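You operate a simulated robot arm through the tools that you are given. There is no shell and no other tool. Be economical: measure what you need, move in short steps, check, and stop when the job is done.

Carry out the task below with a simulated robot arm. There is one attempt and no reset: what you move stays moved.

TASK
Clear the stop: switch the line off and on at the main switch, power it and coat the loaded rack.
Fine: white button, blue, then green; wait for DONE. The door stays shut. Where these are worked on the way, their far stop is far enough and under half their travel is too little: main switch.

Only the result counts: the job must be done as asked and must still hold three seconds after the hand-in. Knocking over, shifting, dropping, spilling or breaking anything else fails it.

THE ROBOT
A 7-joint arm with a two-finger parallel gripper, fixed in place. Base frame: the origin is at the foot of the arm, x ahead of it, y to its left, z up. Readings come in cm, rad, newtons and seconds.
With the tool pointing down near the work surface it reaches from about 10 to 62 cm from the base axis. Its first joint turns from -1.152 to 1.152 rad. Payload 2.4 kg.
The tool frame sits at the grasp point between the pads (the TCP): z along the fingers, y along the line on which they close. The tips reach 3 cm beyond it. The gripper opens to 9.4 cm. The fingers are 2.8 cm wide and 1 cm thick; the gripper's body (5 by 9.6 cm) begins 5.5 cm behind the TCP.
Orientation is that of the tool frame in the base frame, as a unit quaternion [x, y, z, w]. With the fingers straight down and closing along the base's y, the tool's x points along the base's -x, its y along +y and its z along -z.

THE INTERFACE
- The arm moves only by the tool jog_arm. Its argument "plan" is a list of rows, each an object (a shift or turn left out is 0, a gripper value left out holds the last) with "slide": the shift along the tool's x, y, z in units of 400 mm (1.0 is 400 mm), a list of three; "rot": the turn, a rotation vector about the tool's x, y, z in units of 45 degrees (1.0 is 45 degrees), a list of three. In form: [{"slide": [tx, ty, tz], "rot": [wx, wy, wz]}, ...]. A call has 1 to 20 rows; each row is the pose to reach, as a shift and turn from the pose commanded when the call began, along the tool's axes at that moment. "jaw" is the gripper command, from -1 (shut) to 1 (fully open), values between in proportion, set as the call begins (left out, the last holds). A call with a number of a shift or a turn outside -1 to 1 is refused whole. Each row takes 0.2 s and may step no farther than 5 cm and 0.15 rad from the row before; otherwise, or with a gripper value out of range, the whole call is refused. A pose out of reach is approached as far as the arm can. The call stops where the force on the tool passes 40 N (or 10 N more than at its start, if that is more) or the arm is blocked; 0.2 s more then pass. The fingers move at their own pace (about 15.3 cm/s each) and stop on an object; they squeeze with about 35 N. The grip force told is the motor's: it shows also when the fingers shut on nothing. Time passes only in rows, and 0.2 s behind the last, so rows that repeat a pose let the fingers close. It gives the time, the measured TCP pose, the force on the tool (base axes), the opening and the grip force at its end, in the units of the frame above (readings bear some noise), with the torque about the TCP (base axes, N m) and any sound that the robot's microphone picked up.
- Cameras (640 x 400 px; columns grow to the right, rows downward): "scene" is fixed at [2.29, 45.97, 145.95]; the picture's right is [-0.89, -0.46, 0.00], its down [-0.19, 0.37, -0.91] and it looks along [0.41, -0.81, -0.42] (base axes); focal length 346 px, centre (320, 200). "wrist" rides on the gripper at [7.6, 1.4, -10.3] in the tool frame; the picture's right is [-0.18, 0.98, 0.00], its down [-0.75, -0.14, -0.64] and it looks along [-0.63, -0.12, 0.77] (tool axes); focal length 243 px, centre (320, 200). There is no depth. A picture from a camera that has moved, and an enlarged one, comes with that camera's place and axes in the base frame and with its lens.
- capture(camera): a new picture of that camera. The clock stands still meanwhile.
- inspect(camera, box): a new picture of the part [left, top, right, bottom] of that camera's present view, enlarged. The clock stands still meanwhile.
- job_done(): hands the job in; it is judged then, once.

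Work in short steps. Places have to be worked out from the pictures, the camera data and where the tool is seen: move nearer, look again, correct. Check each grasp and each placing, and mend what went wrong. You have 120 turns and 76 pictures in all, those below and enlarged ones among them. Open the gripper and draw the arm clear of the work before you hand the job in, unless the task says otherwise; then end with one line.

The tools are called after "Request:" by a JSON object that holds its "name" and its "arguments". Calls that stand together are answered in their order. jog_arm: Moves the arm, as the interface text tells. Its arguments: {"type":"object","properties":{"plan":{"type":"array","items":{"type":"object","properties":{"slide":{"type":"array","items":{"type":"number"}},"rot":{"type":"array","items":{"type":"number"}}}}},"jaw":{"type":"number"}},"required":["plan"]} The other tools are called the same way: capture (camera) takes a picture; inspect (camera, box) takes an enlarged picture of a part of a camera's view; job_done () hands the job in.

At the start:

```text
time_s: 0.0
tcp_pos: [29.56, -16.92, 111.3]
ee_rot: [0.0, 1.0, -0.002, 0.0]
wrist_force: [-0.1, 0.5, -0.1]
moment: [0.02, -0.02, 0.02]
opening: 9.38
gripper_force: 0.1
```

scene: 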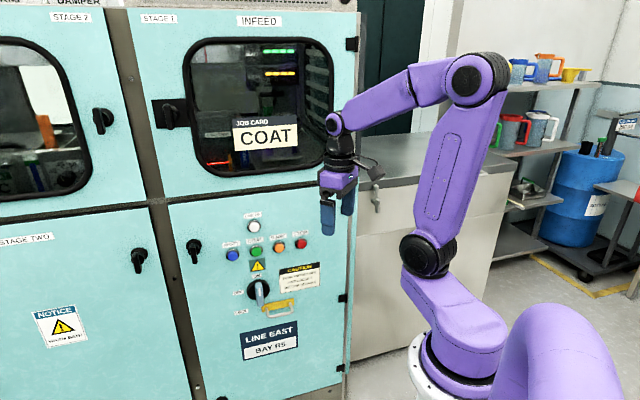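
wrist: 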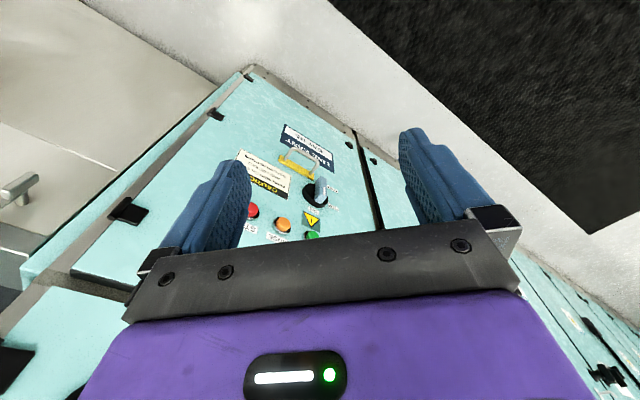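

I'll start by looking closely at the panel and the window.

Request:
{"name": "inspect", "arguments": {"camera": "scene", "box": [210, 200, 350, 370]}}

Request:
{"name": "inspect", "arguments": {"camera": "scene", "box": [150, 10, 350, 190]}}

Request:
{"name": "inspect", "arguments": {"camera": "wrist", "box": [220, 110, 380, 250]}}

```text
2.35 times, centred on (280, 285) of scene
camera zoom: at [2.29, 45.97, 145.95], right [-0.89, -0.46, 0.0], down [-0.19, 0.37, -0.91], along [0.41, -0.81, -0.42], focal length 815 px, centre (414, 0)
```

zoom: 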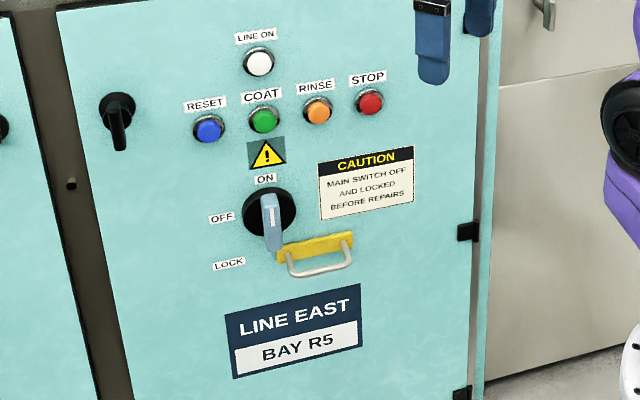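

```text
2.22 times, centred on (250, 100) of scene
camera zoom: at [2.29, 45.97, 145.95], right [-0.89, -0.46, 0.0], down [-0.19, 0.37, -0.91], along [0.41, -0.81, -0.42], focal length 770 px, centre (476, 422)
```

zoom: 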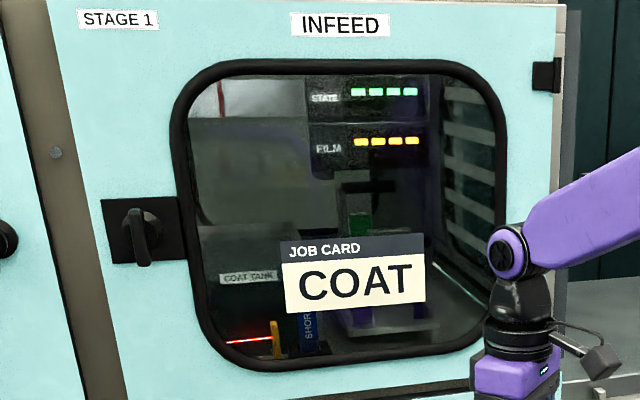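

```text
2.86 times, centred on (300, 180) of wrist
camera zoom: at [22.04, -15.57, 121.58], right [0.18, 0.98, 0.0], down [0.75, -0.14, 0.64], along [0.63, -0.12, -0.77], focal length 693 px, centre (377, 257)
```

zoom: 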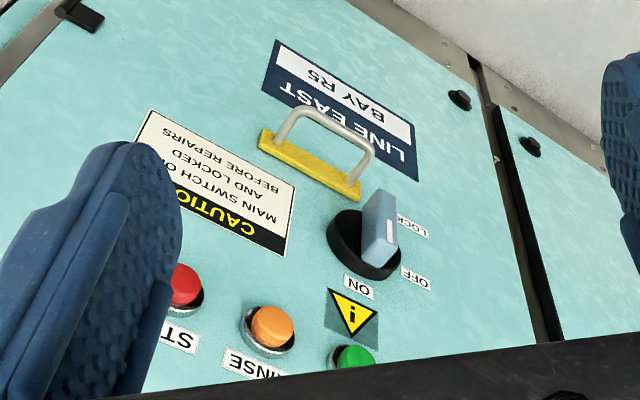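

Triangulating from both views: knob ≈ (59.4,-23.8,73.5), green ≈ (59.5,-24.3,87.5), red ≈ (48.9,-33,89). The panel faces roughly (-0.64,0.77,0), so I'll move forward and pitch the tool towards it.

Request:
{"name": "jog_arm", "arguments": {"plan": [{"slide": [-0.07, 0, 0.04], "rot": [0, -0.167, 0]}, {"slide": [-0.14, 0, 0.08], "rot": [0, -0.333, 0]}, {"slide": [-0.21, 0, 0.12], "rot": [0, -0.5, 0]}, {"slide": [-0.28, 0, 0.16], "rot": [0, -0.667, 0]}, {"slide": [-0.35, 0, 0.2], "rot": [0, -0.833, 0]}, {"slide": [-0.42, 0, 0.24], "rot": [0, -1, 0]}], "jaw": -1}}

```text
time_s: 1.4
tcp_pos: [44.04, -14.77, 101.54]
ee_rot: [-0.13, 0.938, 0.018, 0.322]
wrist_force: [1.2, -1.8, 1.0]
moment: [0.06, 0.13, 0.09]
opening: 0.0
gripper_force: 33.0
out of reach, approached as far as the arm can: row 5, 6
```

The pitch was partly out of reach, so I'll yaw towards the panel normal and check the actual pose.

Request:
{"name": "jog_arm", "arguments": {"plan": [{"slide": [0, 0, 0], "rot": [0.118, 0, 0.118]}, {"slide": [0, 0, 0], "rot": [0.236, 0, 0.236]}, {"slide": [0, 0, 0], "rot": [0.354, 0, 0.354]}, {"slide": [0, 0, 0], "rot": [0.471, 0, 0.471]}, {"slide": [0, 0, 0], "rot": [0.589, 0, 0.589]}, {"slide": [0, 0, 0], "rot": [0.707, 0, 0.707]}]}}

Request:
{"name": "capture", "arguments": {"camera": "scene"}}

```text
time_s: 3.0
tcp_pos: [51.27, -2.22, 101.84]
ee_rot: [0.135, 0.933, -0.042, 0.332]
wrist_force: [-0.1, -1.3, -0.6]
moment: [0.02, -0.03, 0.06]
opening: 0.0
gripper_force: 33.3
out of reach, approached as far as the arm can: row 6
stopped in row 6: the arm was blocked; the commanded pose is now the measured one
```

```text
70 pictures are left
```

scene: 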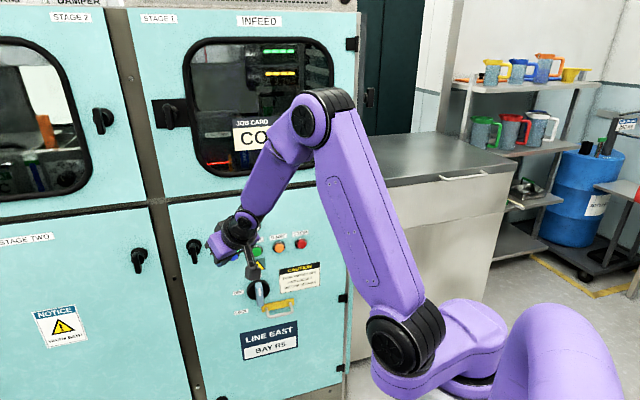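

The arm got blocked in an odd posture, so I'll lower and pull back slightly while turning halfway to the panel-facing orientation.

Request:
{"name": "jog_arm", "arguments": {"plan": [{"slide": [0.037, -0.042, 0.034], "rot": [0.07, -0.11, 0.032]}, {"slide": [0.074, -0.084, 0.068], "rot": [0.14, -0.22, 0.064]}, {"slide": [0.111, -0.125, 0.101], "rot": [0.21, -0.33, 0.097]}, {"slide": [0.148, -0.167, 0.135], "rot": [0.28, -0.44, 0.13]}, {"slide": [0.148, -0.167, 0.135], "rot": [0.356, -0.55, 0.162]}]}}

Request:
{"name": "capture", "arguments": {"camera": "scene"}}

```text
time_s: 4.2
tcp_pos: [46.45, -16.77, 97.22]
ee_rot: [0.217, 0.841, -0.11, 0.484]
wrist_force: [0.2, 0.6, -0.2]
moment: [0.0, 0.04, -0.02]
opening: 0.03
gripper_force: 32.7
out of reach, approached as far as the arm can: row 1, 2, 3, 4, 5
```

```text
69 pictures are left
```

scene: 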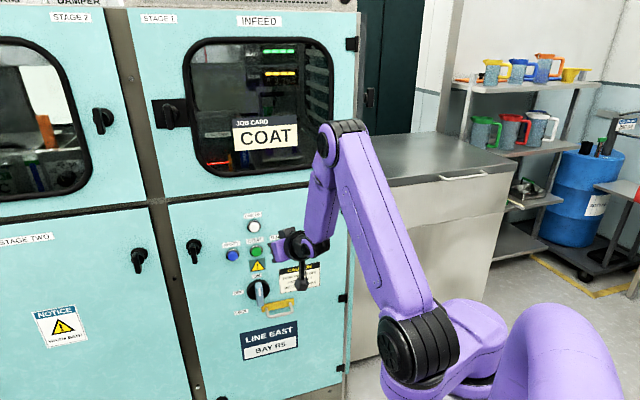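

The measured pose differs from the commanded one, so I'll hold for a moment to see whether the arm settles and what pose is commanded.

Request:
{"name": "jog_arm", "arguments": {"plan": [{"slide": [0, 0, 0]}, {"slide": [0, 0, 0]}]}}

Request:
{"name": "capture", "arguments": {"camera": "wrist"}}

```text
time_s: 4.8
tcp_pos: [46.4, -16.7, 97.03]
ee_rot: [0.217, 0.841, -0.111, 0.484]
wrist_force: [-0.8, -0.4, 0.4]
moment: [0.03, 0.02, 0.01]
opening: 0.0
gripper_force: 33.0
```

```text
68 pictures are left
camera wrist: at [35.88, -9.59, 95.82], right [0.55, 0.82, 0.18], down [-0.23, -0.06, 0.97], along [0.81, -0.57, 0.15], focal length 243 px, centre (320, 200)
```

wrist: 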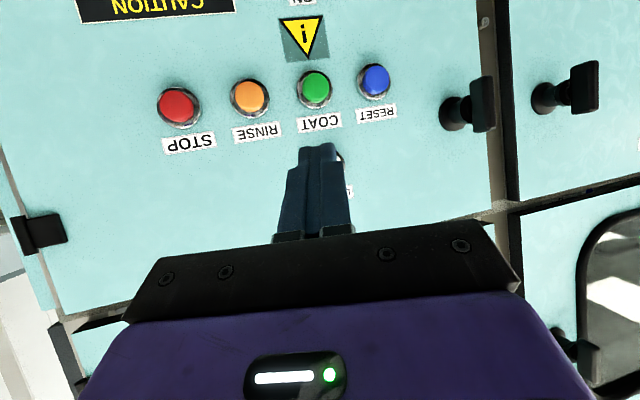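

The commanded pose snaps to the measured one, which is good. Refined: buttons at z≈88.5, green ≈ (58.7,-23.6), red ≈ (48.8,-33), blue ≈ (63.5,-19.2), white ≈ (58.8,-23.5,97), and panel inward normal ≈ (0.67,-0.74,0). I'll move in front of and above the knob while turning the tool to face the panel.

Request:
{"name": "jog_arm", "arguments": {"plan": [{"slide": [0.054, 0.017, 0.057], "rot": [0.087, -0.135, 0.017]}, {"slide": [0.108, 0.033, 0.114], "rot": [0.174, -0.271, 0.034]}, {"slide": [0.162, 0.05, 0.171], "rot": [0.261, -0.406, 0.051]}, {"slide": [0.216, 0.066, 0.229], "rot": [0.348, -0.542, 0.068]}, {"slide": [0.27, 0.083, 0.286], "rot": [0.4355, -0.677, 0.0856]}]}}

Request:
{"name": "capture", "arguments": {"camera": "scene"}}

Request:
{"name": "capture", "arguments": {"camera": "wrist"}}

```text
time_s: 6.0
tcp_pos: [41.18, -30.91, 81.08]
ee_rot: [0.273, 0.657, -0.217, 0.669]
wrist_force: [1.2, -0.2, -0.8]
moment: [-0.02, 0.02, -0.02]
opening: 0.0
gripper_force: 33.5
out of reach, approached as far as the arm can: row 1, 2, 3, 4, 5
```

```text
67 pictures are left
```

scene: 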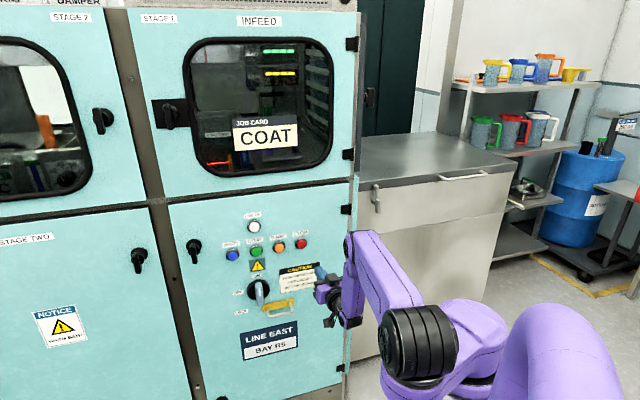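

```text
66 pictures are left
camera wrist: at [34.67, -22.81, 73.81], right [0.63, 0.73, 0.26], down [-0.61, 0.26, 0.75], along [0.48, -0.63, 0.61], focal length 243 px, centre (320, 200)
```

wrist: 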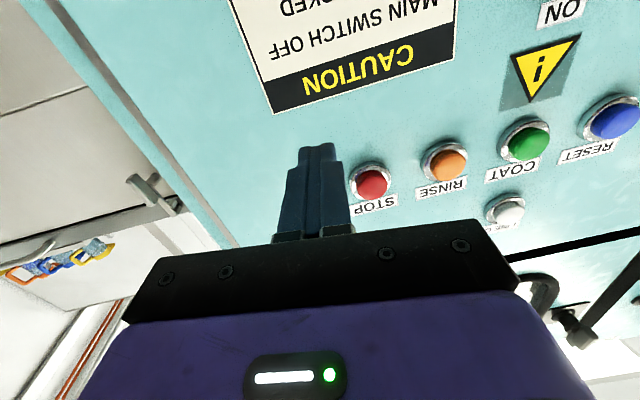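

The orientation was reached, but the position drifted right to (41,-31). I'll back off slightly and slide left parallel to the panel, holding this orientation.

Request:
{"name": "jog_arm", "arguments": {"plan": [{"slide": [0, 0, -0.07]}, {"slide": [0, 0.06, -0.12]}, {"slide": [0, 0.12, -0.12]}, {"slide": [0, 0.18, -0.12]}, {"slide": [0, 0.24, -0.12]}, {"slide": [0, 0.3, -0.12]}]}}

Request:
{"name": "inspect", "arguments": {"camera": "scene", "box": [210, 180, 530, 400]}}

```text
time_s: 7.4
tcp_pos: [40.76, -26.01, 82.27]
ee_rot: [0.272, 0.659, -0.182, 0.677]
wrist_force: [-0.5, 0.0, 1.0]
moment: [-0.01, -0.01, 0.0]
opening: 0.02
gripper_force: 33.1
out of reach, approached as far as the arm can: row 1, 2, 3, 4, 5, 6
```

```text
1.82 times, centred on (370, 290) of scene
camera zoom: at [2.29, 45.97, 145.95], right [-0.89, -0.46, 0.0], down [-0.19, 0.37, -0.91], along [0.41, -0.81, -0.42], focal length 630 px, centre (229, 36)
```

zoom: 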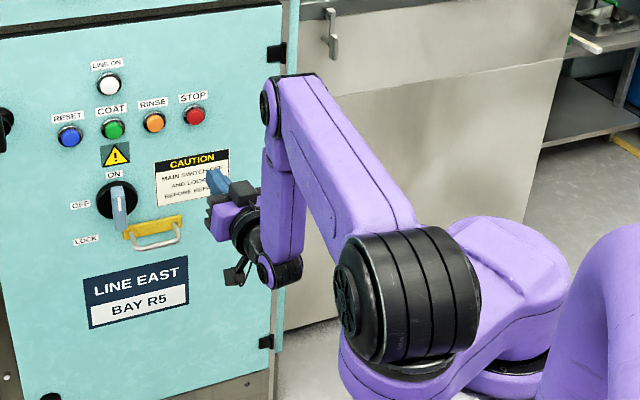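

The forearm hangs vertically with the wrist near its flex limit, so reaching further out with a slight downward pitch should be easier. I'll try going to about (54,-19,84) with the tool pitched 20° down.

Request:
{"name": "jog_arm", "arguments": {"plan": [{"slide": [0, 0.069, 0.031], "rot": [0, 0.09, 0]}, {"slide": [0, 0.137, 0.062], "rot": [0, 0.18, 0]}, {"slide": [0, 0.206, 0.093], "rot": [0, 0.27, 0]}, {"slide": [0, 0.274, 0.124], "rot": [0, 0.36, 0]}, {"slide": [0, 0.343, 0.155], "rot": [0, 0.45, 0]}]}}

Request:
{"name": "inspect", "arguments": {"camera": "scene", "box": [210, 180, 530, 400]}}

```text
time_s: 8.6
tcp_pos: [49.77, -25.69, 84.22]
ee_rot: [0.286, 0.774, -0.11, 0.554]
wrist_force: [6.2, 7.5, 1.5]
moment: [-0.09, 0.27, -0.64]
opening: 0.0
gripper_force: 33.5
out of reach, approached as far as the arm can: row 1, 2, 3, 4, 5
```

```text
1.82 times, centred on (370, 290) of scene
camera zoom: at [2.31, 46.05, 145.93], right [-0.89, -0.46, 0.0], down [-0.19, 0.37, -0.91], along [0.41, -0.81, -0.42], focal length 630 px, centre (229, 36)
```

zoom: 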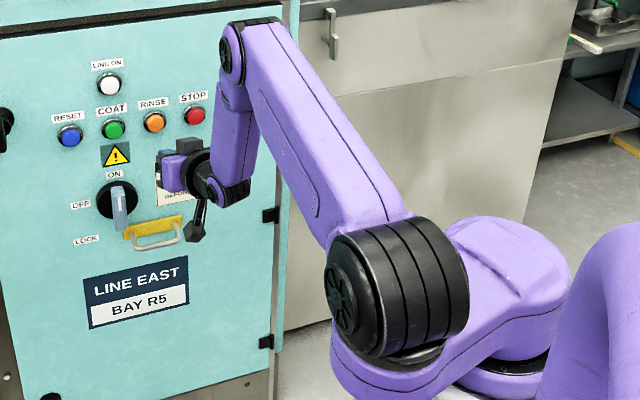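

I'm touching close to the panel. The arm prefers the tool yaw near its own azimuth, so I'll accept a skewed yaw. I'll retreat to about (46,-14,84) with yaw ≈ -20° and look at the knob from there.

Request:
{"name": "jog_arm", "arguments": {"plan": [{"slide": [0, 0, -0.1]}, {"slide": [0.03, 0.05, -0.13], "rot": [-0.06, 0.01, -0.02]}, {"slide": [0.06, 0.1, -0.16], "rot": [-0.12, 0.02, -0.05]}, {"slide": [0.09, 0.15, -0.19], "rot": [-0.18, 0.03, -0.07]}, {"slide": [0.115, 0.184, -0.218], "rot": [-0.235, 0.038, -0.093]}]}}

Request:
{"name": "capture", "arguments": {"camera": "wrist"}}

```text
time_s: 9.8
tcp_pos: [46.48, -14.07, 84.42]
ee_rot: [0.207, 0.799, -0.054, 0.562]
wrist_force: [-0.6, -0.2, 1.4]
moment: [-0.04, -0.03, 0.01]
opening: 0.0
gripper_force: 33.2
```

```text
63 pictures are left
camera wrist: at [35.93, -7.66, 81.29], right [0.43, 0.85, 0.31], down [-0.41, -0.13, 0.91], along [0.81, -0.52, 0.29], focal length 243 px, centre (320, 200)
```

wrist: 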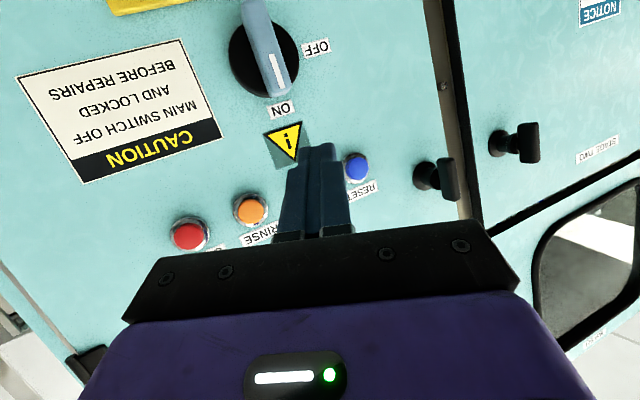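

Reachable now. I'll enlarge the knob view.

Request:
{"name": "inspect", "arguments": {"camera": "wrist", "box": [200, 0, 360, 110]}}

Request:
{"name": "inspect", "arguments": {"camera": "scene", "box": [230, 260, 310, 320]}}

```text
3.64 times, centred on (280, 55) of wrist
camera zoom: at [35.93, -7.66, 81.29], right [0.43, 0.85, 0.31], down [-0.41, -0.13, 0.91], along [0.81, -0.52, 0.29], focal length 882 px, centre (466, 727)
```

zoom: 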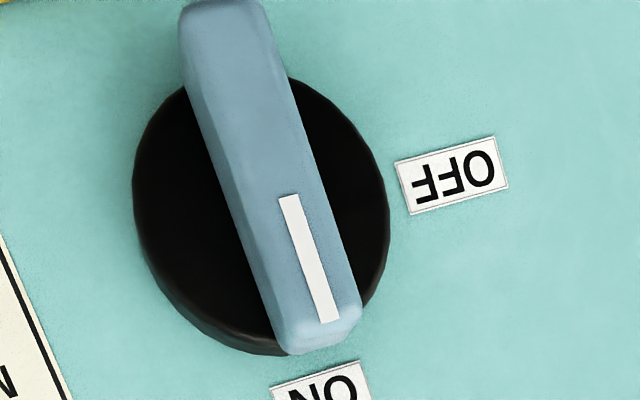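

```text
6.67 times, centred on (270, 290) of scene
camera zoom: at [2.29, 45.97, 145.95], right [-0.89, -0.46, 0.0], down [-0.19, 0.37, -0.91], along [0.41, -0.81, -0.42], focal length 2310 px, centre (653, -400)
```

zoom: 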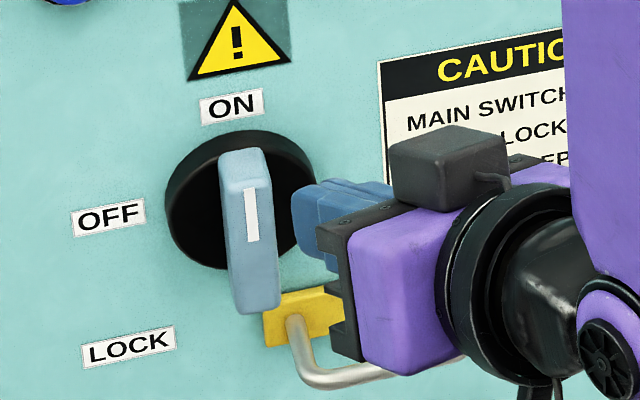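

The lever (about 2.6 cm wide, face about 5 cm off the panel, pivot z≈73.6) points at ON, with OFF 90° to the left. I'll push the top end from the right with the closed fingers, first moving to a standoff on the right of the lever's top.

Request:
{"name": "jog_arm", "arguments": {"plan": [{"slide": [0.025, -0.048, 0.05], "rot": [0.055, -0.009, 0.021]}, {"slide": [0.05, -0.097, 0.1], "rot": [0.11, -0.018, 0.043]}, {"slide": [0.074, -0.145, 0.15], "rot": [0.164, -0.026, 0.064]}]}}

Request:
{"name": "capture", "arguments": {"camera": "wrist"}}

Request:
{"name": "inspect", "arguments": {"camera": "scene", "box": [220, 230, 320, 320]}}

```text
time_s: 10.6
tcp_pos: [48.64, -20.81, 78.94]
ee_rot: [0.261, 0.783, -0.093, 0.557]
wrist_force: [-0.5, 0.0, 0.1]
moment: [0.0, -0.01, 0.04]
opening: 0.03
gripper_force: 32.7
```

```text
60 pictures are left
camera wrist: at [39.02, -12.93, 75.76], right [0.55, 0.78, 0.31], down [-0.42, -0.07, 0.91], along [0.73, -0.63, 0.29], focal length 243 px, centre (320, 200)
```

wrist: 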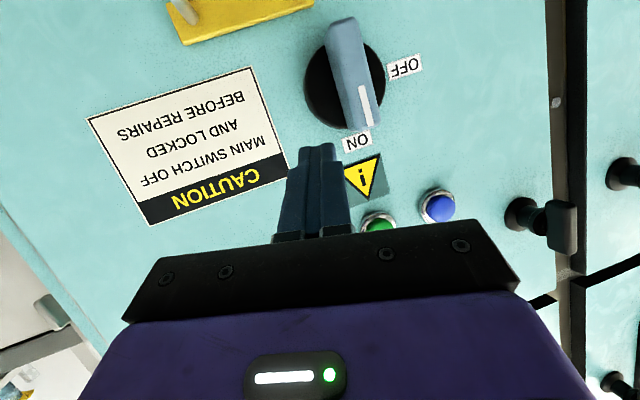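

```text
4.44 times, centred on (270, 275) of scene
camera zoom: at [2.29, 45.97, 145.95], right [-0.89, -0.46, 0.0], down [-0.19, 0.37, -0.91], along [0.41, -0.81, -0.42], focal length 1540 px, centre (542, -133)
```

zoom: 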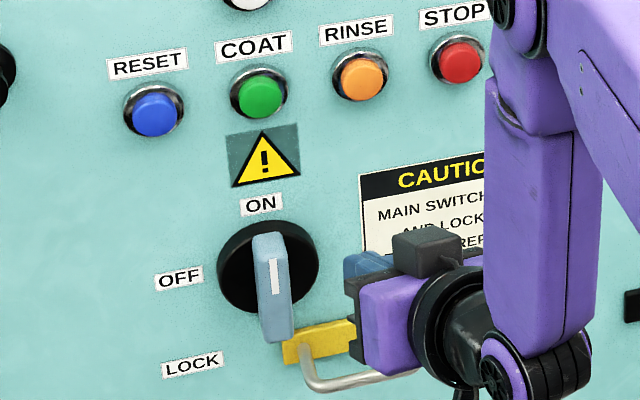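

The tip is at depth p≈50.6, u≈23 (lever at u≈28), z≈77.9. I'll advance about 4.6 cm into the panel direction, to the right side of the lever's top end.

Request:
{"name": "jog_arm", "arguments": {"plan": [{"slide": [-0.009, -0.008, 0.037]}, {"slide": [-0.017, -0.016, 0.075]}, {"slide": [-0.026, -0.024, 0.112]}]}}

Request:
{"name": "capture", "arguments": {"camera": "wrist"}}

```text
time_s: 11.4
tcp_pos: [52.27, -23.83, 78.03]
ee_rot: [0.26, 0.782, -0.093, 0.558]
wrist_force: [0.3, -0.1, 0.0]
moment: [0.01, 0.01, 0.02]
opening: 0.02
gripper_force: 32.9
```

```text
58 pictures are left
camera wrist: at [42.7, -15.97, 74.93], right [0.55, 0.78, 0.31], down [-0.42, -0.07, 0.91], along [0.72, -0.63, 0.29], focal length 243 px, centre (320, 200)
```

wrist: 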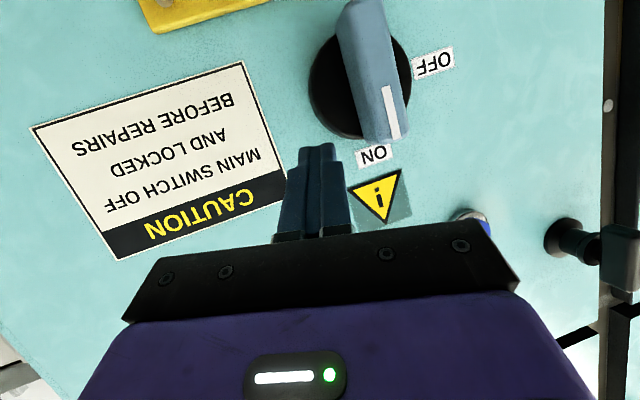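

The finger is right of the lever at the same depth. I'll push the top end left along the arc to about 60°.

Request:
{"name": "jog_arm", "arguments": {"plan": [{"slide": [0.001, 0.045, 0.015]}, {"slide": [-0.008, 0.07, 0.02]}, {"slide": [-0.015, 0.094, 0.024]}, {"slide": [-0.011, 0.12, 0.034]}, {"slide": [-0.006, 0.143, 0.0435]}]}}

Request:
{"name": "capture", "arguments": {"camera": "wrist"}}

```text
time_s: 12.6
tcp_pos: [55.69, -22.95, 78.63]
ee_rot: [0.255, 0.784, -0.084, 0.56]
wrist_force: [-7.1, -2.0, 4.6]
moment: [-0.06, 0.07, -0.06]
opening: 0.01
gripper_force: 33.0
out of reach, approached as far as the arm can: row 1, 2, 3, 4, 5
```

```text
57 pictures are left
camera wrist: at [46.06, -15.12, 75.55], right [0.53, 0.78, 0.32], down [-0.42, -0.09, 0.9], along [0.74, -0.61, 0.29], focal length 243 px, centre (320, 200)
```

wrist: 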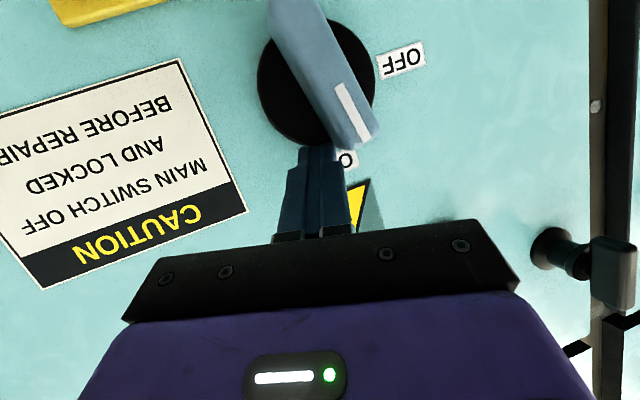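

The lever turned about 20°, then the yaw hit a limit. I'll ease the yaw by 9° and continue the arc to about 90°.

Request:
{"name": "jog_arm", "arguments": {"plan": [{"slide": [0.01, 0.03, -0.02], "rot": [-0.092, 0.015, -0.036]}, {"slide": [0.02, 0.063, -0.008], "rot": [-0.184, 0.031, -0.072]}, {"slide": [0.04, 0.0875, 0.008], "rot": [-0.184, 0.031, -0.072]}, {"slide": [0.057, 0.102, 0.02], "rot": [-0.184, 0.031, -0.072]}]}}

Request:
{"name": "capture", "arguments": {"camera": "wrist"}}

```text
time_s: 13.6
tcp_pos: [58.02, -19.07, 76.99]
ee_rot: [0.199, 0.799, -0.049, 0.566]
wrist_force: [-16.6, 1.4, 18.7]
moment: [-0.24, 0.12, -0.24]
opening: 0.01
gripper_force: 32.7
```

```text
56 pictures are left
camera wrist: at [47.35, -12.67, 73.81], right [0.42, 0.85, 0.31], down [-0.41, -0.13, 0.9], along [0.81, -0.51, 0.29], focal length 243 px, centre (320, 200)
```

wrist: 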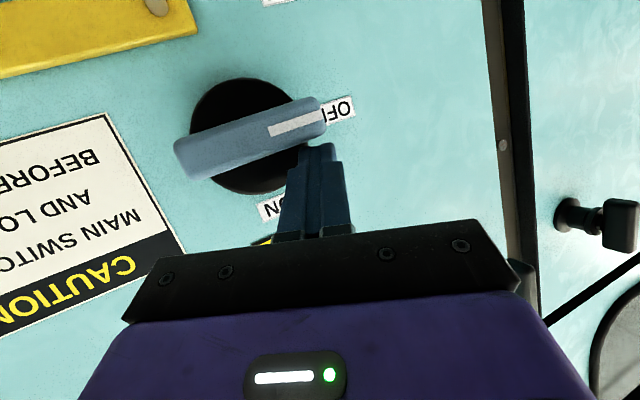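

The lever looks close to OFF, with about 19 N of resistance. I'll verify its angle.

Request:
{"name": "inspect", "arguments": {"camera": "wrist", "box": [160, 60, 380, 220]}}

Request:
{"name": "inspect", "arguments": {"camera": "scene", "box": [220, 210, 320, 320]}}

```text
2.50 times, centred on (270, 140) of wrist
camera zoom: at [47.35, -12.67, 73.81], right [0.42, 0.85, 0.31], down [-0.41, -0.13, 0.9], along [0.81, -0.51, 0.29], focal length 606 px, centre (445, 350)
```

zoom: 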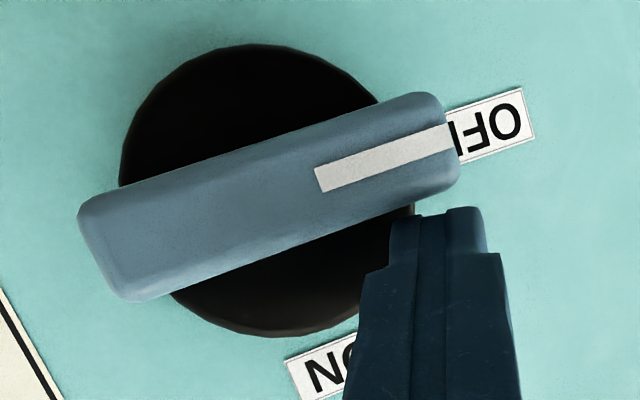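

```text
3.64 times, centred on (270, 265) of scene
camera zoom: at [2.21, 45.99, 145.95], right [-0.89, -0.46, 0.0], down [-0.19, 0.37, -0.91], along [0.41, -0.81, -0.42], focal length 1260 px, centre (502, -36)
```

zoom: 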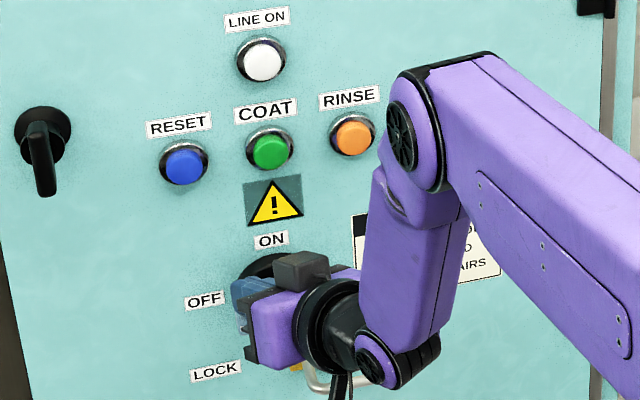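

The lever is aligned with the OFF label. I'll check the indicator lights in the window for confirmation.

Request:
{"name": "inspect", "arguments": {"camera": "scene", "box": [150, 10, 350, 190]}}

```text
2.22 times, centred on (250, 100) of scene
camera zoom: at [2.21, 45.99, 145.95], right [-0.89, -0.46, 0.0], down [-0.19, 0.37, -0.91], along [0.41, -0.81, -0.42], focal length 770 px, centre (476, 422)
```

zoom: 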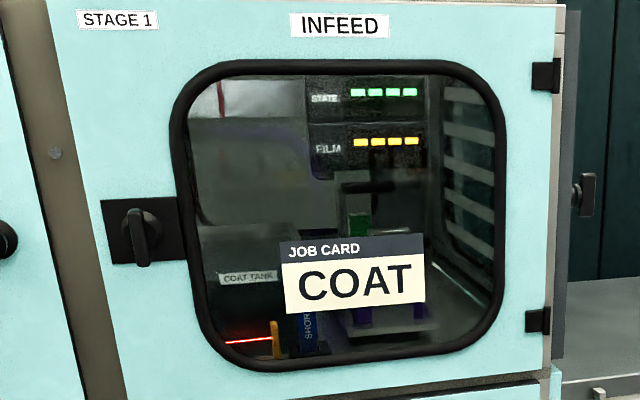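

The displays aren't dark, so I'll zoom in on what they show.

Request:
{"name": "inspect", "arguments": {"camera": "scene", "box": [240, 40, 310, 85]}}

```text
8.89 times, centred on (275, 62) of scene
camera zoom: at [2.21, 45.99, 145.95], right [-0.89, -0.46, 0.0], down [-0.19, 0.37, -0.91], along [0.41, -0.81, -0.42], focal length 3080 px, centre (720, 1422)
```

zoom: 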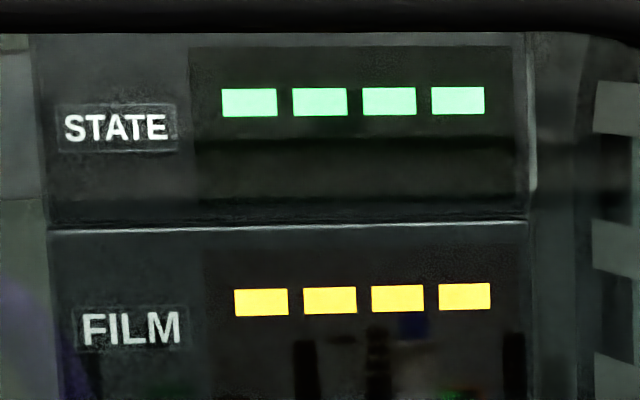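

Both show "----", with no direct OFF feedback. I'll nudge slightly further down to be certain the lever is fully at OFF.

Request:
{"name": "jog_arm", "arguments": {"plan": [{"slide": [0.014, 0, 0.005]}, {"slide": [0.018, 0, 0.007]}]}}

Request:
{"name": "inspect", "arguments": {"camera": "wrist", "box": [160, 60, 380, 220]}}

```text
time_s: 13.9
tcp_pos: [58.12, -19.04, 76.97]
ee_rot: [0.199, 0.796, -0.051, 0.569]
wrist_force: [-2.8, 2.6, 6.4]
moment: [-0.01, -0.06, -0.01]
opening: 0.0
gripper_force: 33.2
stopped in row 1: the force on the tool passed its limit at 50 N (the readings are from after the stop); the commanded pose is now the measured one
```

```text
2.50 times, centred on (270, 140) of wrist
camera zoom: at [47.52, -12.74, 73.7], right [0.42, 0.85, 0.31], down [-0.42, -0.13, 0.9], along [0.81, -0.51, 0.3], focal length 606 px, centre (445, 350)
```

zoom: 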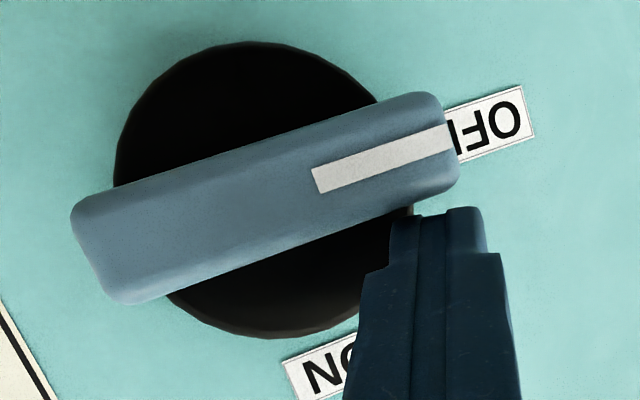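

That's a hard stop at OFF, so it's fully off. I'll retreat along the tool axis and go around below the lever's left end for the return stroke.

Request:
{"name": "jog_arm", "arguments": {"plan": [{"slide": [0, 0, -0.0875]}, {"slide": [0, 0, -0.175]}, {"slide": [0.07, -0.011, -0.149]}, {"slide": [0.139, -0.022, -0.123]}]}}

Request:
{"name": "capture", "arguments": {"camera": "wrist"}}

```text
time_s: 14.9
tcp_pos: [51.49, -17.12, 73.27]
ee_rot: [0.199, 0.797, -0.052, 0.568]
wrist_force: [-0.5, -0.2, 0.0]
moment: [0.01, 0.02, 0.04]
opening: 0.02
gripper_force: 33.4
```

```text
50 pictures are left
camera wrist: at [40.91, -10.82, 70.04], right [0.42, 0.85, 0.31], down [-0.41, -0.13, 0.9], along [0.81, -0.51, 0.3], focal length 243 px, centre (320, 200)
```

wrist: 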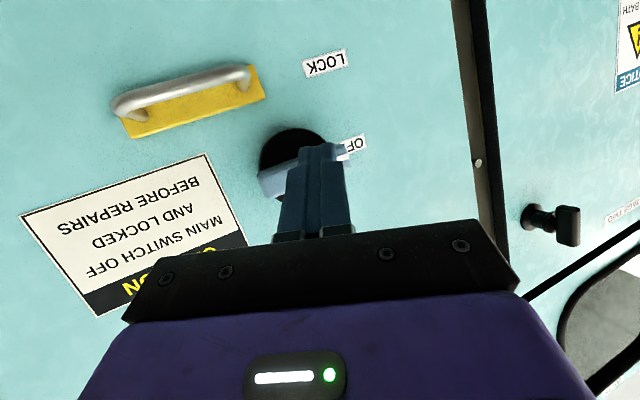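

The hand is below the lever's level with the handle clear. I'll lower a touch more and advance 7 cm to get under the lever's left end.

Request:
{"name": "jog_arm", "arguments": {"plan": [{"slide": [0.023, 0.005, 0.01]}, {"slide": [0.023, 0.005, 0.095]}, {"slide": [0.023, 0.005, 0.18]}]}}

Request:
{"name": "capture", "arguments": {"camera": "wrist"}}

```text
time_s: 15.7
tcp_pos: [58.3, -18.78, 70.22]
ee_rot: [0.198, 0.798, -0.05, 0.567]
wrist_force: [0.4, -0.5, 0.3]
moment: [-0.03, 0.02, 0.01]
opening: 0.0
gripper_force: 32.7
```

```text
49 pictures are left
camera wrist: at [47.62, -12.38, 66.93], right [0.42, 0.85, 0.31], down [-0.41, -0.13, 0.9], along [0.81, -0.51, 0.3], focal length 243 px, centre (320, 200)
```

wrist: 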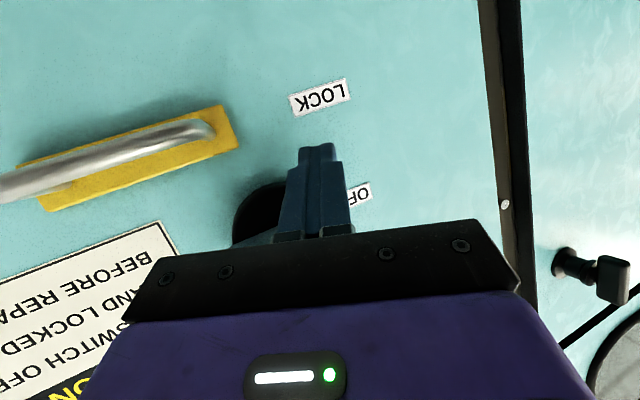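

The tip is at p≈55.4, left of and below the lever end. I'll push up along the arc.

Request:
{"name": "jog_arm", "arguments": {"plan": [{"slide": [-0.023, -0.01, -0.0154]}, {"slide": [-0.048, 0.008, -0.017]}, {"slide": [-0.072, 0.026, -0.0194]}, {"slide": [-0.1, 0.031, -0.03]}, {"slide": [-0.129, 0.036, -0.04]}]}}

Request:
{"name": "capture", "arguments": {"camera": "wrist"}}

```text
time_s: 16.9
tcp_pos: [58.51, -18.28, 75.39]
ee_rot: [0.2, 0.8, -0.049, 0.564]
wrist_force: [-20.0, 11.2, -10.3]
moment: [0.03, -0.27, -0.32]
opening: 0.0
gripper_force: 32.9
```

```text
48 pictures are left
camera wrist: at [47.8, -11.88, 72.3], right [0.42, 0.85, 0.31], down [-0.41, -0.13, 0.9], along [0.81, -0.51, 0.29], focal length 243 px, centre (320, 200)
```

wrist: 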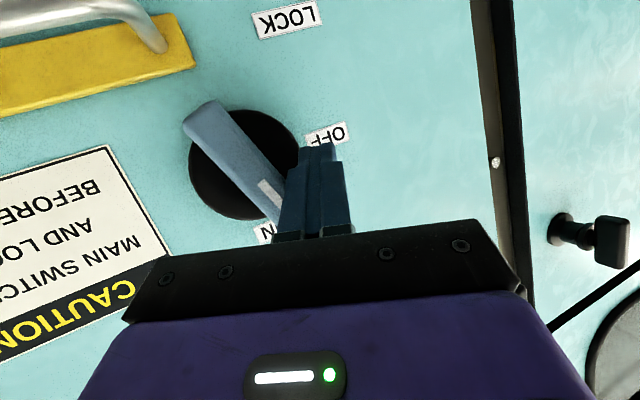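

The lever is back to about 30° from ON. Continuing the arc to ON.

Request:
{"name": "jog_arm", "arguments": {"plan": [{"slide": [-0.017, -0.004, -0.01]}, {"slide": [-0.0345, -0.01, -0.021]}, {"slide": [-0.043, -0.016, -0.027]}, {"slide": [-0.049, -0.022, -0.032]}, {"slide": [-0.055, -0.035, -0.037]}]}}

Request:
{"name": "capture", "arguments": {"camera": "wrist"}}

```text
time_s: 18.1
tcp_pos: [57.74, -19.27, 77.87]
ee_rot: [0.195, 0.798, -0.048, 0.568]
wrist_force: [9.5, 10.6, -2.4]
moment: [0.04, -0.05, 0.11]
opening: 0.0
gripper_force: 32.9
```

```text
47 pictures are left
camera wrist: at [46.92, -13.05, 74.65], right [0.41, 0.86, 0.31], down [-0.41, -0.13, 0.9], along [0.81, -0.5, 0.3], focal length 243 px, centre (320, 200)
```

wrist: 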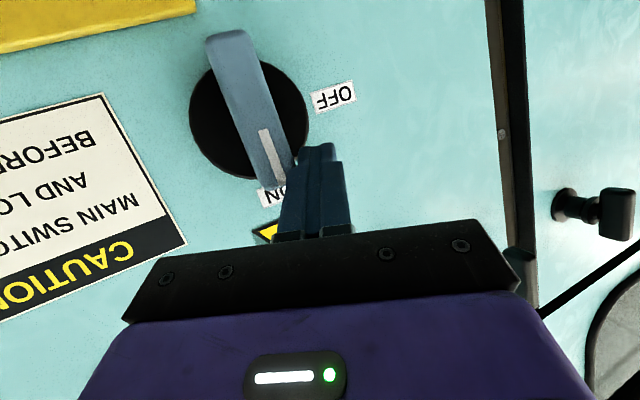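

Nearly at ON. I'll press further right until it reaches the stop.

Request:
{"name": "jog_arm", "arguments": {"plan": [{"slide": [-0.004, -0.012, -0.004]}, {"slide": [-0.006, -0.024, -0.008]}, {"slide": [-0.008, -0.036, -0.012]}]}}

Request:
{"name": "capture", "arguments": {"camera": "wrist"}}

```text
time_s: 18.7
tcp_pos: [57.41, -19.28, 78.06]
ee_rot: [0.187, 0.8, -0.043, 0.568]
wrist_force: [1.9, 1.5, 0.9]
moment: [-0.01, 0.04, 0.02]
opening: 0.03
gripper_force: 32.8
stopped in row 2: the force on the tool passed its limit at 42 N (the readings are from after the stop); the commanded pose is now the measured one
```

```text
46 pictures are left
camera wrist: at [46.65, -13.19, 74.79], right [0.39, 0.86, 0.31], down [-0.41, -0.14, 0.9], along [0.82, -0.48, 0.3], focal length 243 px, centre (320, 200)
```

wrist: 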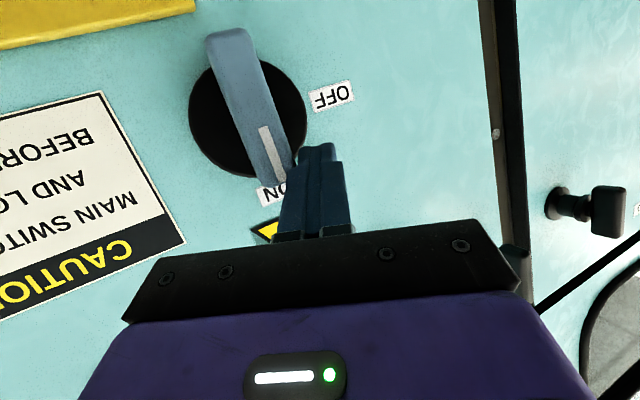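

The stop is reached at ON (42 N). I'll retreat along the tool axis, then rise to a standoff in front of the white LINE ON button.

Request:
{"name": "jog_arm", "arguments": {"plan": [{"slide": [0, 0, -0.1]}, {"slide": [0, 0, -0.2]}, {"slide": [-0.1, 0.015, -0.22]}, {"slide": [-0.2, 0.03, -0.24]}, {"slide": [-0.3, 0.045, -0.26]}, {"slide": [-0.395, 0.061, -0.283]}]}}

Request:
{"name": "capture", "arguments": {"camera": "wrist"}}

Request:
{"name": "capture", "arguments": {"camera": "scene"}}

```text
time_s: 20.1
tcp_pos: [52.37, -17.78, 96.81]
ee_rot: [0.189, 0.8, -0.044, 0.568]
wrist_force: [-0.2, 0.3, -0.6]
moment: [-0.02, -0.03, 0.04]
opening: 0.0
gripper_force: 32.7
```

```text
45 pictures are left
camera wrist: at [41.59, -11.7, 93.63], right [0.4, 0.86, 0.31], down [-0.41, -0.14, 0.9], along [0.82, -0.49, 0.3], focal length 243 px, centre (320, 200)
```

wrist: 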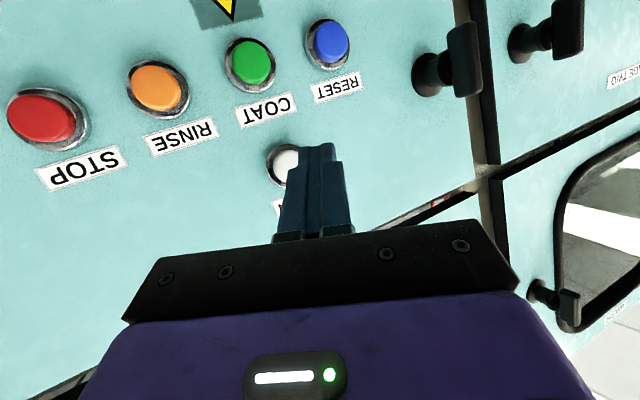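

```text
44 pictures are left
```

scene: 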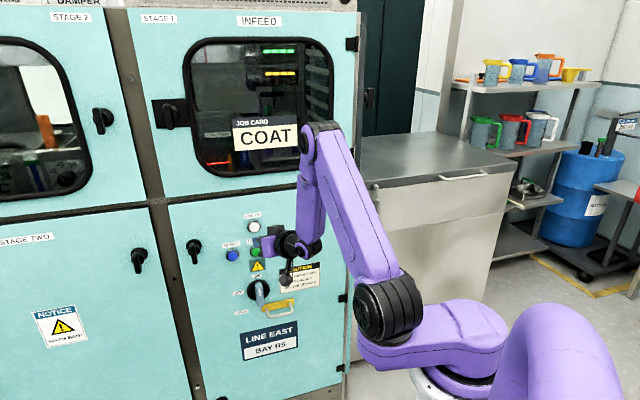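

Recomputed: white ≈ (u 27.5, z 96.8), with buttons' front at p≈56.5. The finger's leading corner is aligned with it, so I'll press straight along the panel normal in small steps.

Request:
{"name": "jog_arm", "arguments": {"plan": [{"slide": [-0.0235, -0.028, 0.0504]}, {"slide": [-0.04, -0.048, 0.0856]}, {"slide": [-0.0447, -0.0537, 0.0957]}, {"slide": [-0.0494, -0.0593, 0.1058]}, {"slide": [-0.0541, -0.065, 0.116]}]}}

Request:
{"name": "capture", "arguments": {"camera": "wrist"}}

Request:
{"name": "inspect", "arguments": {"camera": "scene", "box": [220, 210, 320, 270]}}

```text
time_s: 21.3
tcp_pos: [56.48, -22.09, 96.87]
ee_rot: [0.188, 0.8, -0.043, 0.568]
wrist_force: [-10.7, 5.8, 4.0]
moment: [-0.07, -0.07, -0.08]
opening: 0.0
gripper_force: 33.1
heard: click
```

```text
43 pictures are left
camera wrist: at [45.66, -15.94, 93.66], right [0.4, 0.86, 0.31], down [-0.41, -0.14, 0.9], along [0.82, -0.48, 0.3], focal length 243 px, centre (320, 200)
```

wrist: 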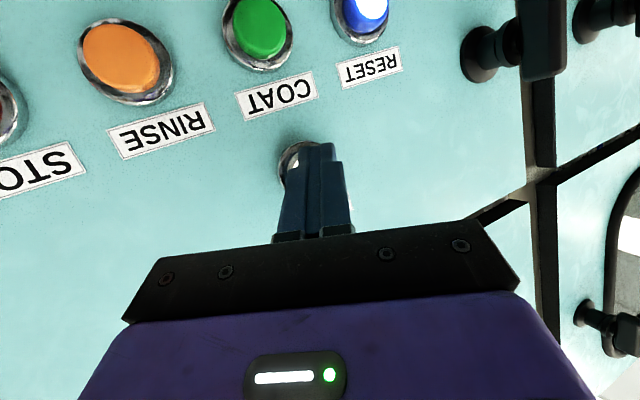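

```text
6.40 times, centred on (270, 240) of scene
camera zoom: at [2.25, 45.99, 145.95], right [-0.89, -0.46, 0.0], down [-0.19, 0.37, -0.91], along [0.41, -0.81, -0.42], focal length 2218 px, centre (640, -56)
```

zoom: 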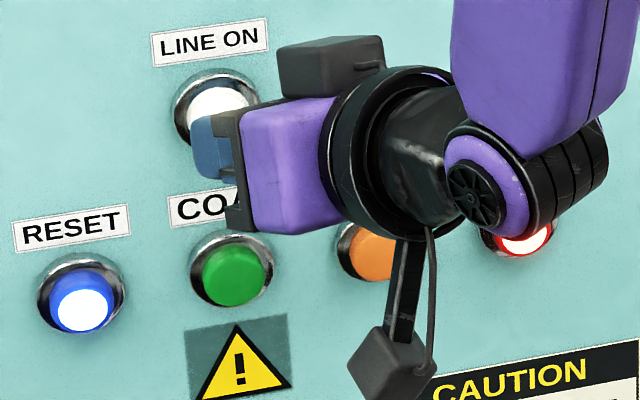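

Click heard; the line is powered and RESET and STOP are lit. I'll retreat and move to a standoff in front of the blue RESET button.

Request:
{"name": "jog_arm", "arguments": {"plan": [{"slide": [0.047, 0.0565, -0.1]}, {"slide": [0.11, 0.095, -0.052]}, {"slide": [0.175, 0.134, -0.004]}, {"slide": [0.239, 0.173, 0.045]}]}}

Request:
{"name": "capture", "arguments": {"camera": "wrist"}}

```text
time_s: 22.3
tcp_pos: [57.65, -13.77, 88.22]
ee_rot: [0.187, 0.8, -0.041, 0.568]
wrist_force: [-0.2, -1.0, 1.2]
moment: [0.04, -0.02, 0.04]
opening: 0.02
gripper_force: 32.9
```

```text
41 pictures are left
camera wrist: at [46.93, -7.69, 85.08], right [0.39, 0.86, 0.31], down [-0.41, -0.14, 0.9], along [0.82, -0.48, 0.3], focal length 243 px, centre (320, 200)
```

wrist: 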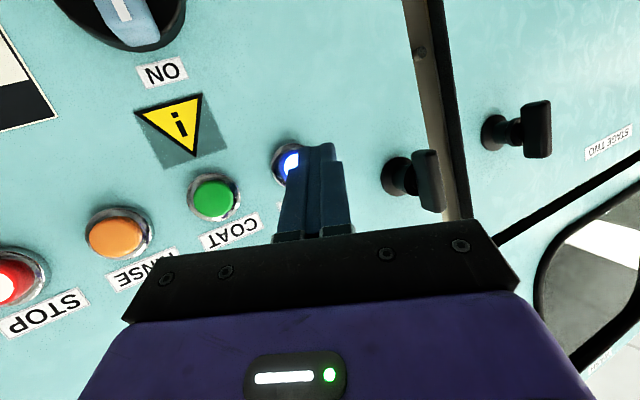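

Alignment matches the earlier white-button view. Pressing blue along the normal.

Request:
{"name": "jog_arm", "arguments": {"plan": [{"slide": [-0.0235, -0.028, 0.0504]}, {"slide": [-0.04, -0.048, 0.0856]}, {"slide": [-0.0447, -0.0537, 0.0957]}, {"slide": [-0.0494, -0.0593, 0.1058]}, {"slide": [-0.0541, -0.065, 0.116]}]}}

Request:
{"name": "inspect", "arguments": {"camera": "scene", "box": [220, 210, 320, 270]}}

```text
time_s: 23.5
tcp_pos: [61.21, -17.49, 88.13]
ee_rot: [0.187, 0.802, -0.041, 0.565]
wrist_force: [-26.9, 13.5, 12.0]
moment: [-0.25, -0.33, -0.13]
opening: 0.0
gripper_force: 33.0
heard: click
stopped in row 5: the force on the tool passed its limit at 46 N (the readings are from after the stop); the commanded pose is now the measured one
```

```text
6.40 times, centred on (270, 240) of scene
camera zoom: at [2.19, 46.02, 145.94], right [-0.89, -0.46, 0.0], down [-0.19, 0.37, -0.91], along [0.41, -0.81, -0.42], focal length 2218 px, centre (640, -56)
```

zoom: 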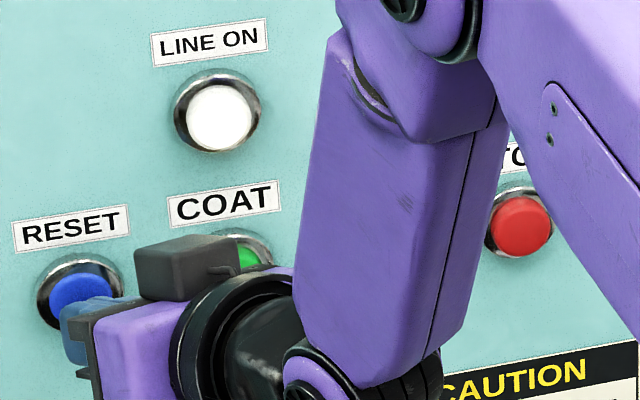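

Click heard and the red lamp is off, so the stop is cleared. Next I retreat and move to the green COAT standoff.

Request:
{"name": "jog_arm", "arguments": {"plan": [{"slide": [0.047, 0.0565, -0.1]}, {"slide": [0.05, 0.01, -0.14]}, {"slide": [0.05, -0.05, -0.165]}, {"slide": [0.051, -0.092, -0.186]}]}}

Request:
{"name": "capture", "arguments": {"camera": "wrist"}}

Request:
{"name": "inspect", "arguments": {"camera": "scene", "box": [220, 30, 320, 95]}}

```text
time_s: 24.5
tcp_pos: [52.88, -18.47, 88.27]
ee_rot: [0.188, 0.802, -0.042, 0.566]
wrist_force: [0.4, -0.6, 0.6]
moment: [0.01, 0.0, 0.0]
opening: 0.02
gripper_force: 33.7
```

```text
39 pictures are left
camera wrist: at [42.13, -12.48, 85.14], right [0.4, 0.86, 0.31], down [-0.4, -0.14, 0.9], along [0.83, -0.48, 0.29], focal length 243 px, centre (320, 200)
```

wrist: 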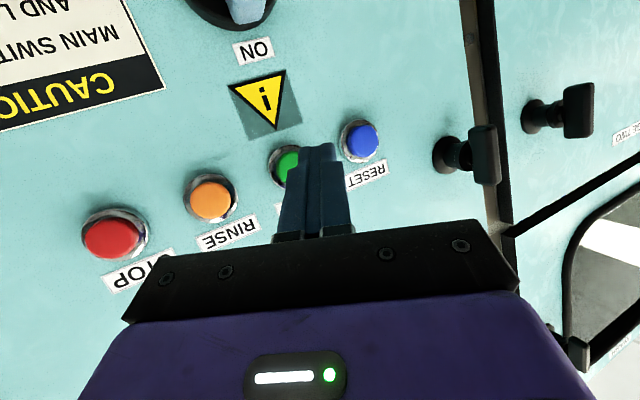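

```text
6.15 times, centred on (270, 62) of scene
camera zoom: at [2.29, 45.97, 145.95], right [-0.89, -0.46, 0.0], down [-0.19, 0.37, -0.91], along [0.41, -0.81, -0.42], focal length 2132 px, centre (628, 1046)
```

zoom: 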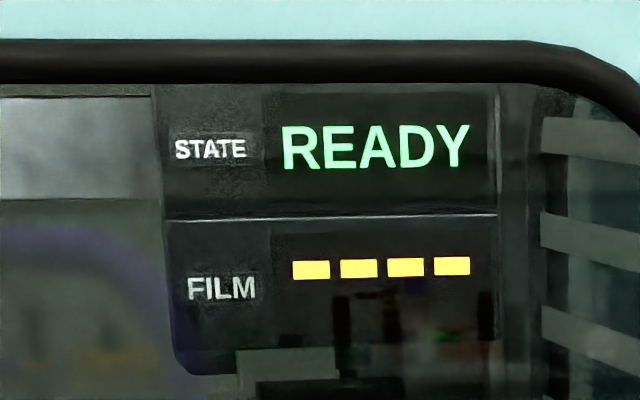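

State is READY and the green button is aligned. Pressing it.

Request:
{"name": "jog_arm", "arguments": {"plan": [{"slide": [-0.0235, -0.028, 0.0504]}, {"slide": [-0.0377, -0.0453, 0.0806]}, {"slide": [-0.0424, -0.0509, 0.0907]}, {"slide": [-0.0471, -0.0566, 0.1008]}, {"slide": [-0.0489, -0.0588, 0.1048]}]}}

Request:
{"name": "inspect", "arguments": {"camera": "scene", "box": [220, 30, 320, 95]}}

```text
time_s: 25.7
tcp_pos: [56.49, -22.25, 88.15]
ee_rot: [0.187, 0.803, -0.039, 0.564]
wrist_force: [-18.4, 10.0, 3.0]
moment: [-0.07, -0.1, -0.06]
opening: 0.03
gripper_force: 32.7
heard: click
```

```text
6.15 times, centred on (270, 62) of scene
camera zoom: at [2.23, 46.0, 145.94], right [-0.89, -0.46, 0.0], down [-0.19, 0.37, -0.91], along [0.41, -0.81, -0.42], focal length 2132 px, centre (628, 1046)
```

zoom: 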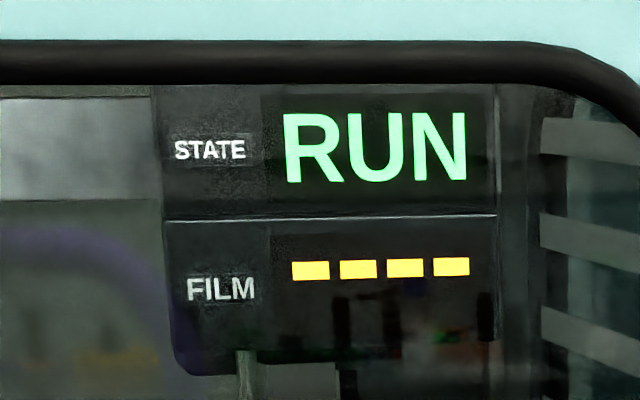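

The state is RUN. I'll retreat clear and let time pass.

Request:
{"name": "jog_arm", "arguments": {"plan": [{"slide": [0.047, 0.0565, -0.1]}, {"slide": [0.047, 0.0565, -0.2]}, {"slide": [0.047, 0.0565, -0.25]}, {"slide": [0.047, 0.0565, -0.25]}, {"slide": [0.047, 0.0565, -0.25]}, {"slide": [0.047, 0.0565, -0.25]}, {"slide": [0.047, 0.0565, -0.25]}, {"slide": [0.047, 0.0565, -0.25]}, {"slide": [0.047, 0.0565, -0.25]}, {"slide": [0.047, 0.0565, -0.25]}, {"slide": [0.047, 0.0565, -0.25]}, {"slide": [0.047, 0.0565, -0.25]}, {"slide": [0.047, 0.0565, -0.25]}, {"slide": [0.047, 0.0565, -0.25]}, {"slide": [0.047, 0.0565, -0.25]}, {"slide": [0.047, 0.0565, -0.25]}, {"slide": [0.047, 0.0565, -0.25]}, {"slide": [0.047, 0.0565, -0.25]}, {"slide": [0.047, 0.0565, -0.25]}, {"slide": [0.047, 0.0565, -0.25]}], "jaw": 1}}

Request:
{"name": "inspect", "arguments": {"camera": "scene", "box": [180, 30, 340, 180]}}

```text
time_s: 29.9
tcp_pos: [47.66, -17.04, 90.81]
ee_rot: [0.187, 0.802, -0.041, 0.566]
wrist_force: [0.1, 0.1, 0.6]
moment: [0.01, -0.03, 0.0]
opening: 9.37
gripper_force: 0.1
```

```text
2.67 times, centred on (260, 105) of scene
camera zoom: at [2.29, 45.97, 145.95], right [-0.89, -0.46, 0.0], down [-0.19, 0.37, -0.91], along [0.41, -0.81, -0.42], focal length 924 px, centre (480, 453)
```

zoom: 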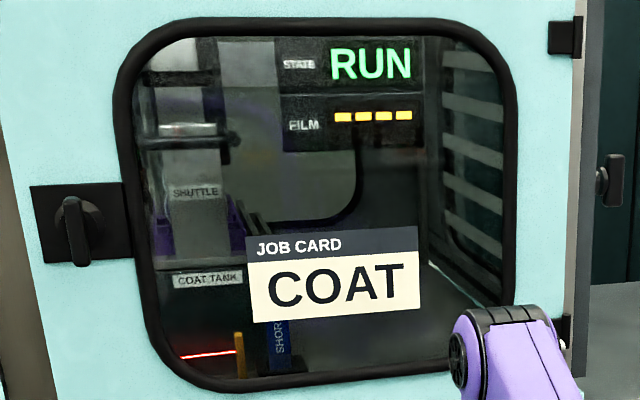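

The shuttle is moving the rack at RUN, so I'll keep waiting.

Request:
{"name": "jog_arm", "arguments": {"plan": [{}, {}, {}, {}, {}, {}, {}, {}, {}, {}, {}, {}, {}, {}, {}, {}, {}, {}, {}, {}]}}

Request:
{"name": "inspect", "arguments": {"camera": "scene", "box": [180, 30, 340, 180]}}

```text
time_s: 34.1
tcp_pos: [47.7, -17.0, 90.76]
ee_rot: [0.188, 0.802, -0.043, 0.566]
wrist_force: [0.4, -0.2, 0.8]
moment: [-0.06, 0.01, -0.03]
opening: 9.41
gripper_force: 0.1
```

```text
2.67 times, centred on (260, 105) of scene
camera zoom: at [2.29, 45.97, 145.95], right [-0.89, -0.46, 0.0], down [-0.19, 0.37, -0.91], along [0.41, -0.81, -0.42], focal length 924 px, centre (480, 453)
```

zoom: 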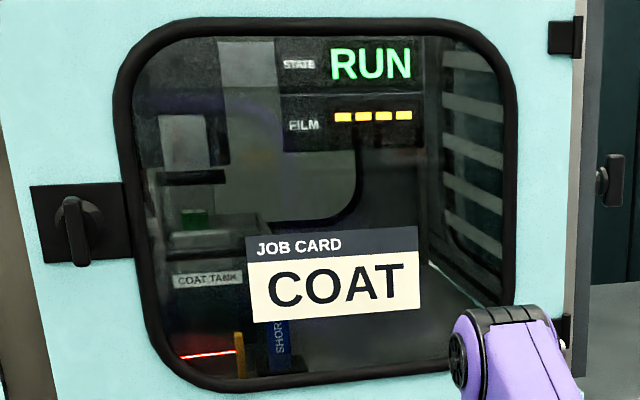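

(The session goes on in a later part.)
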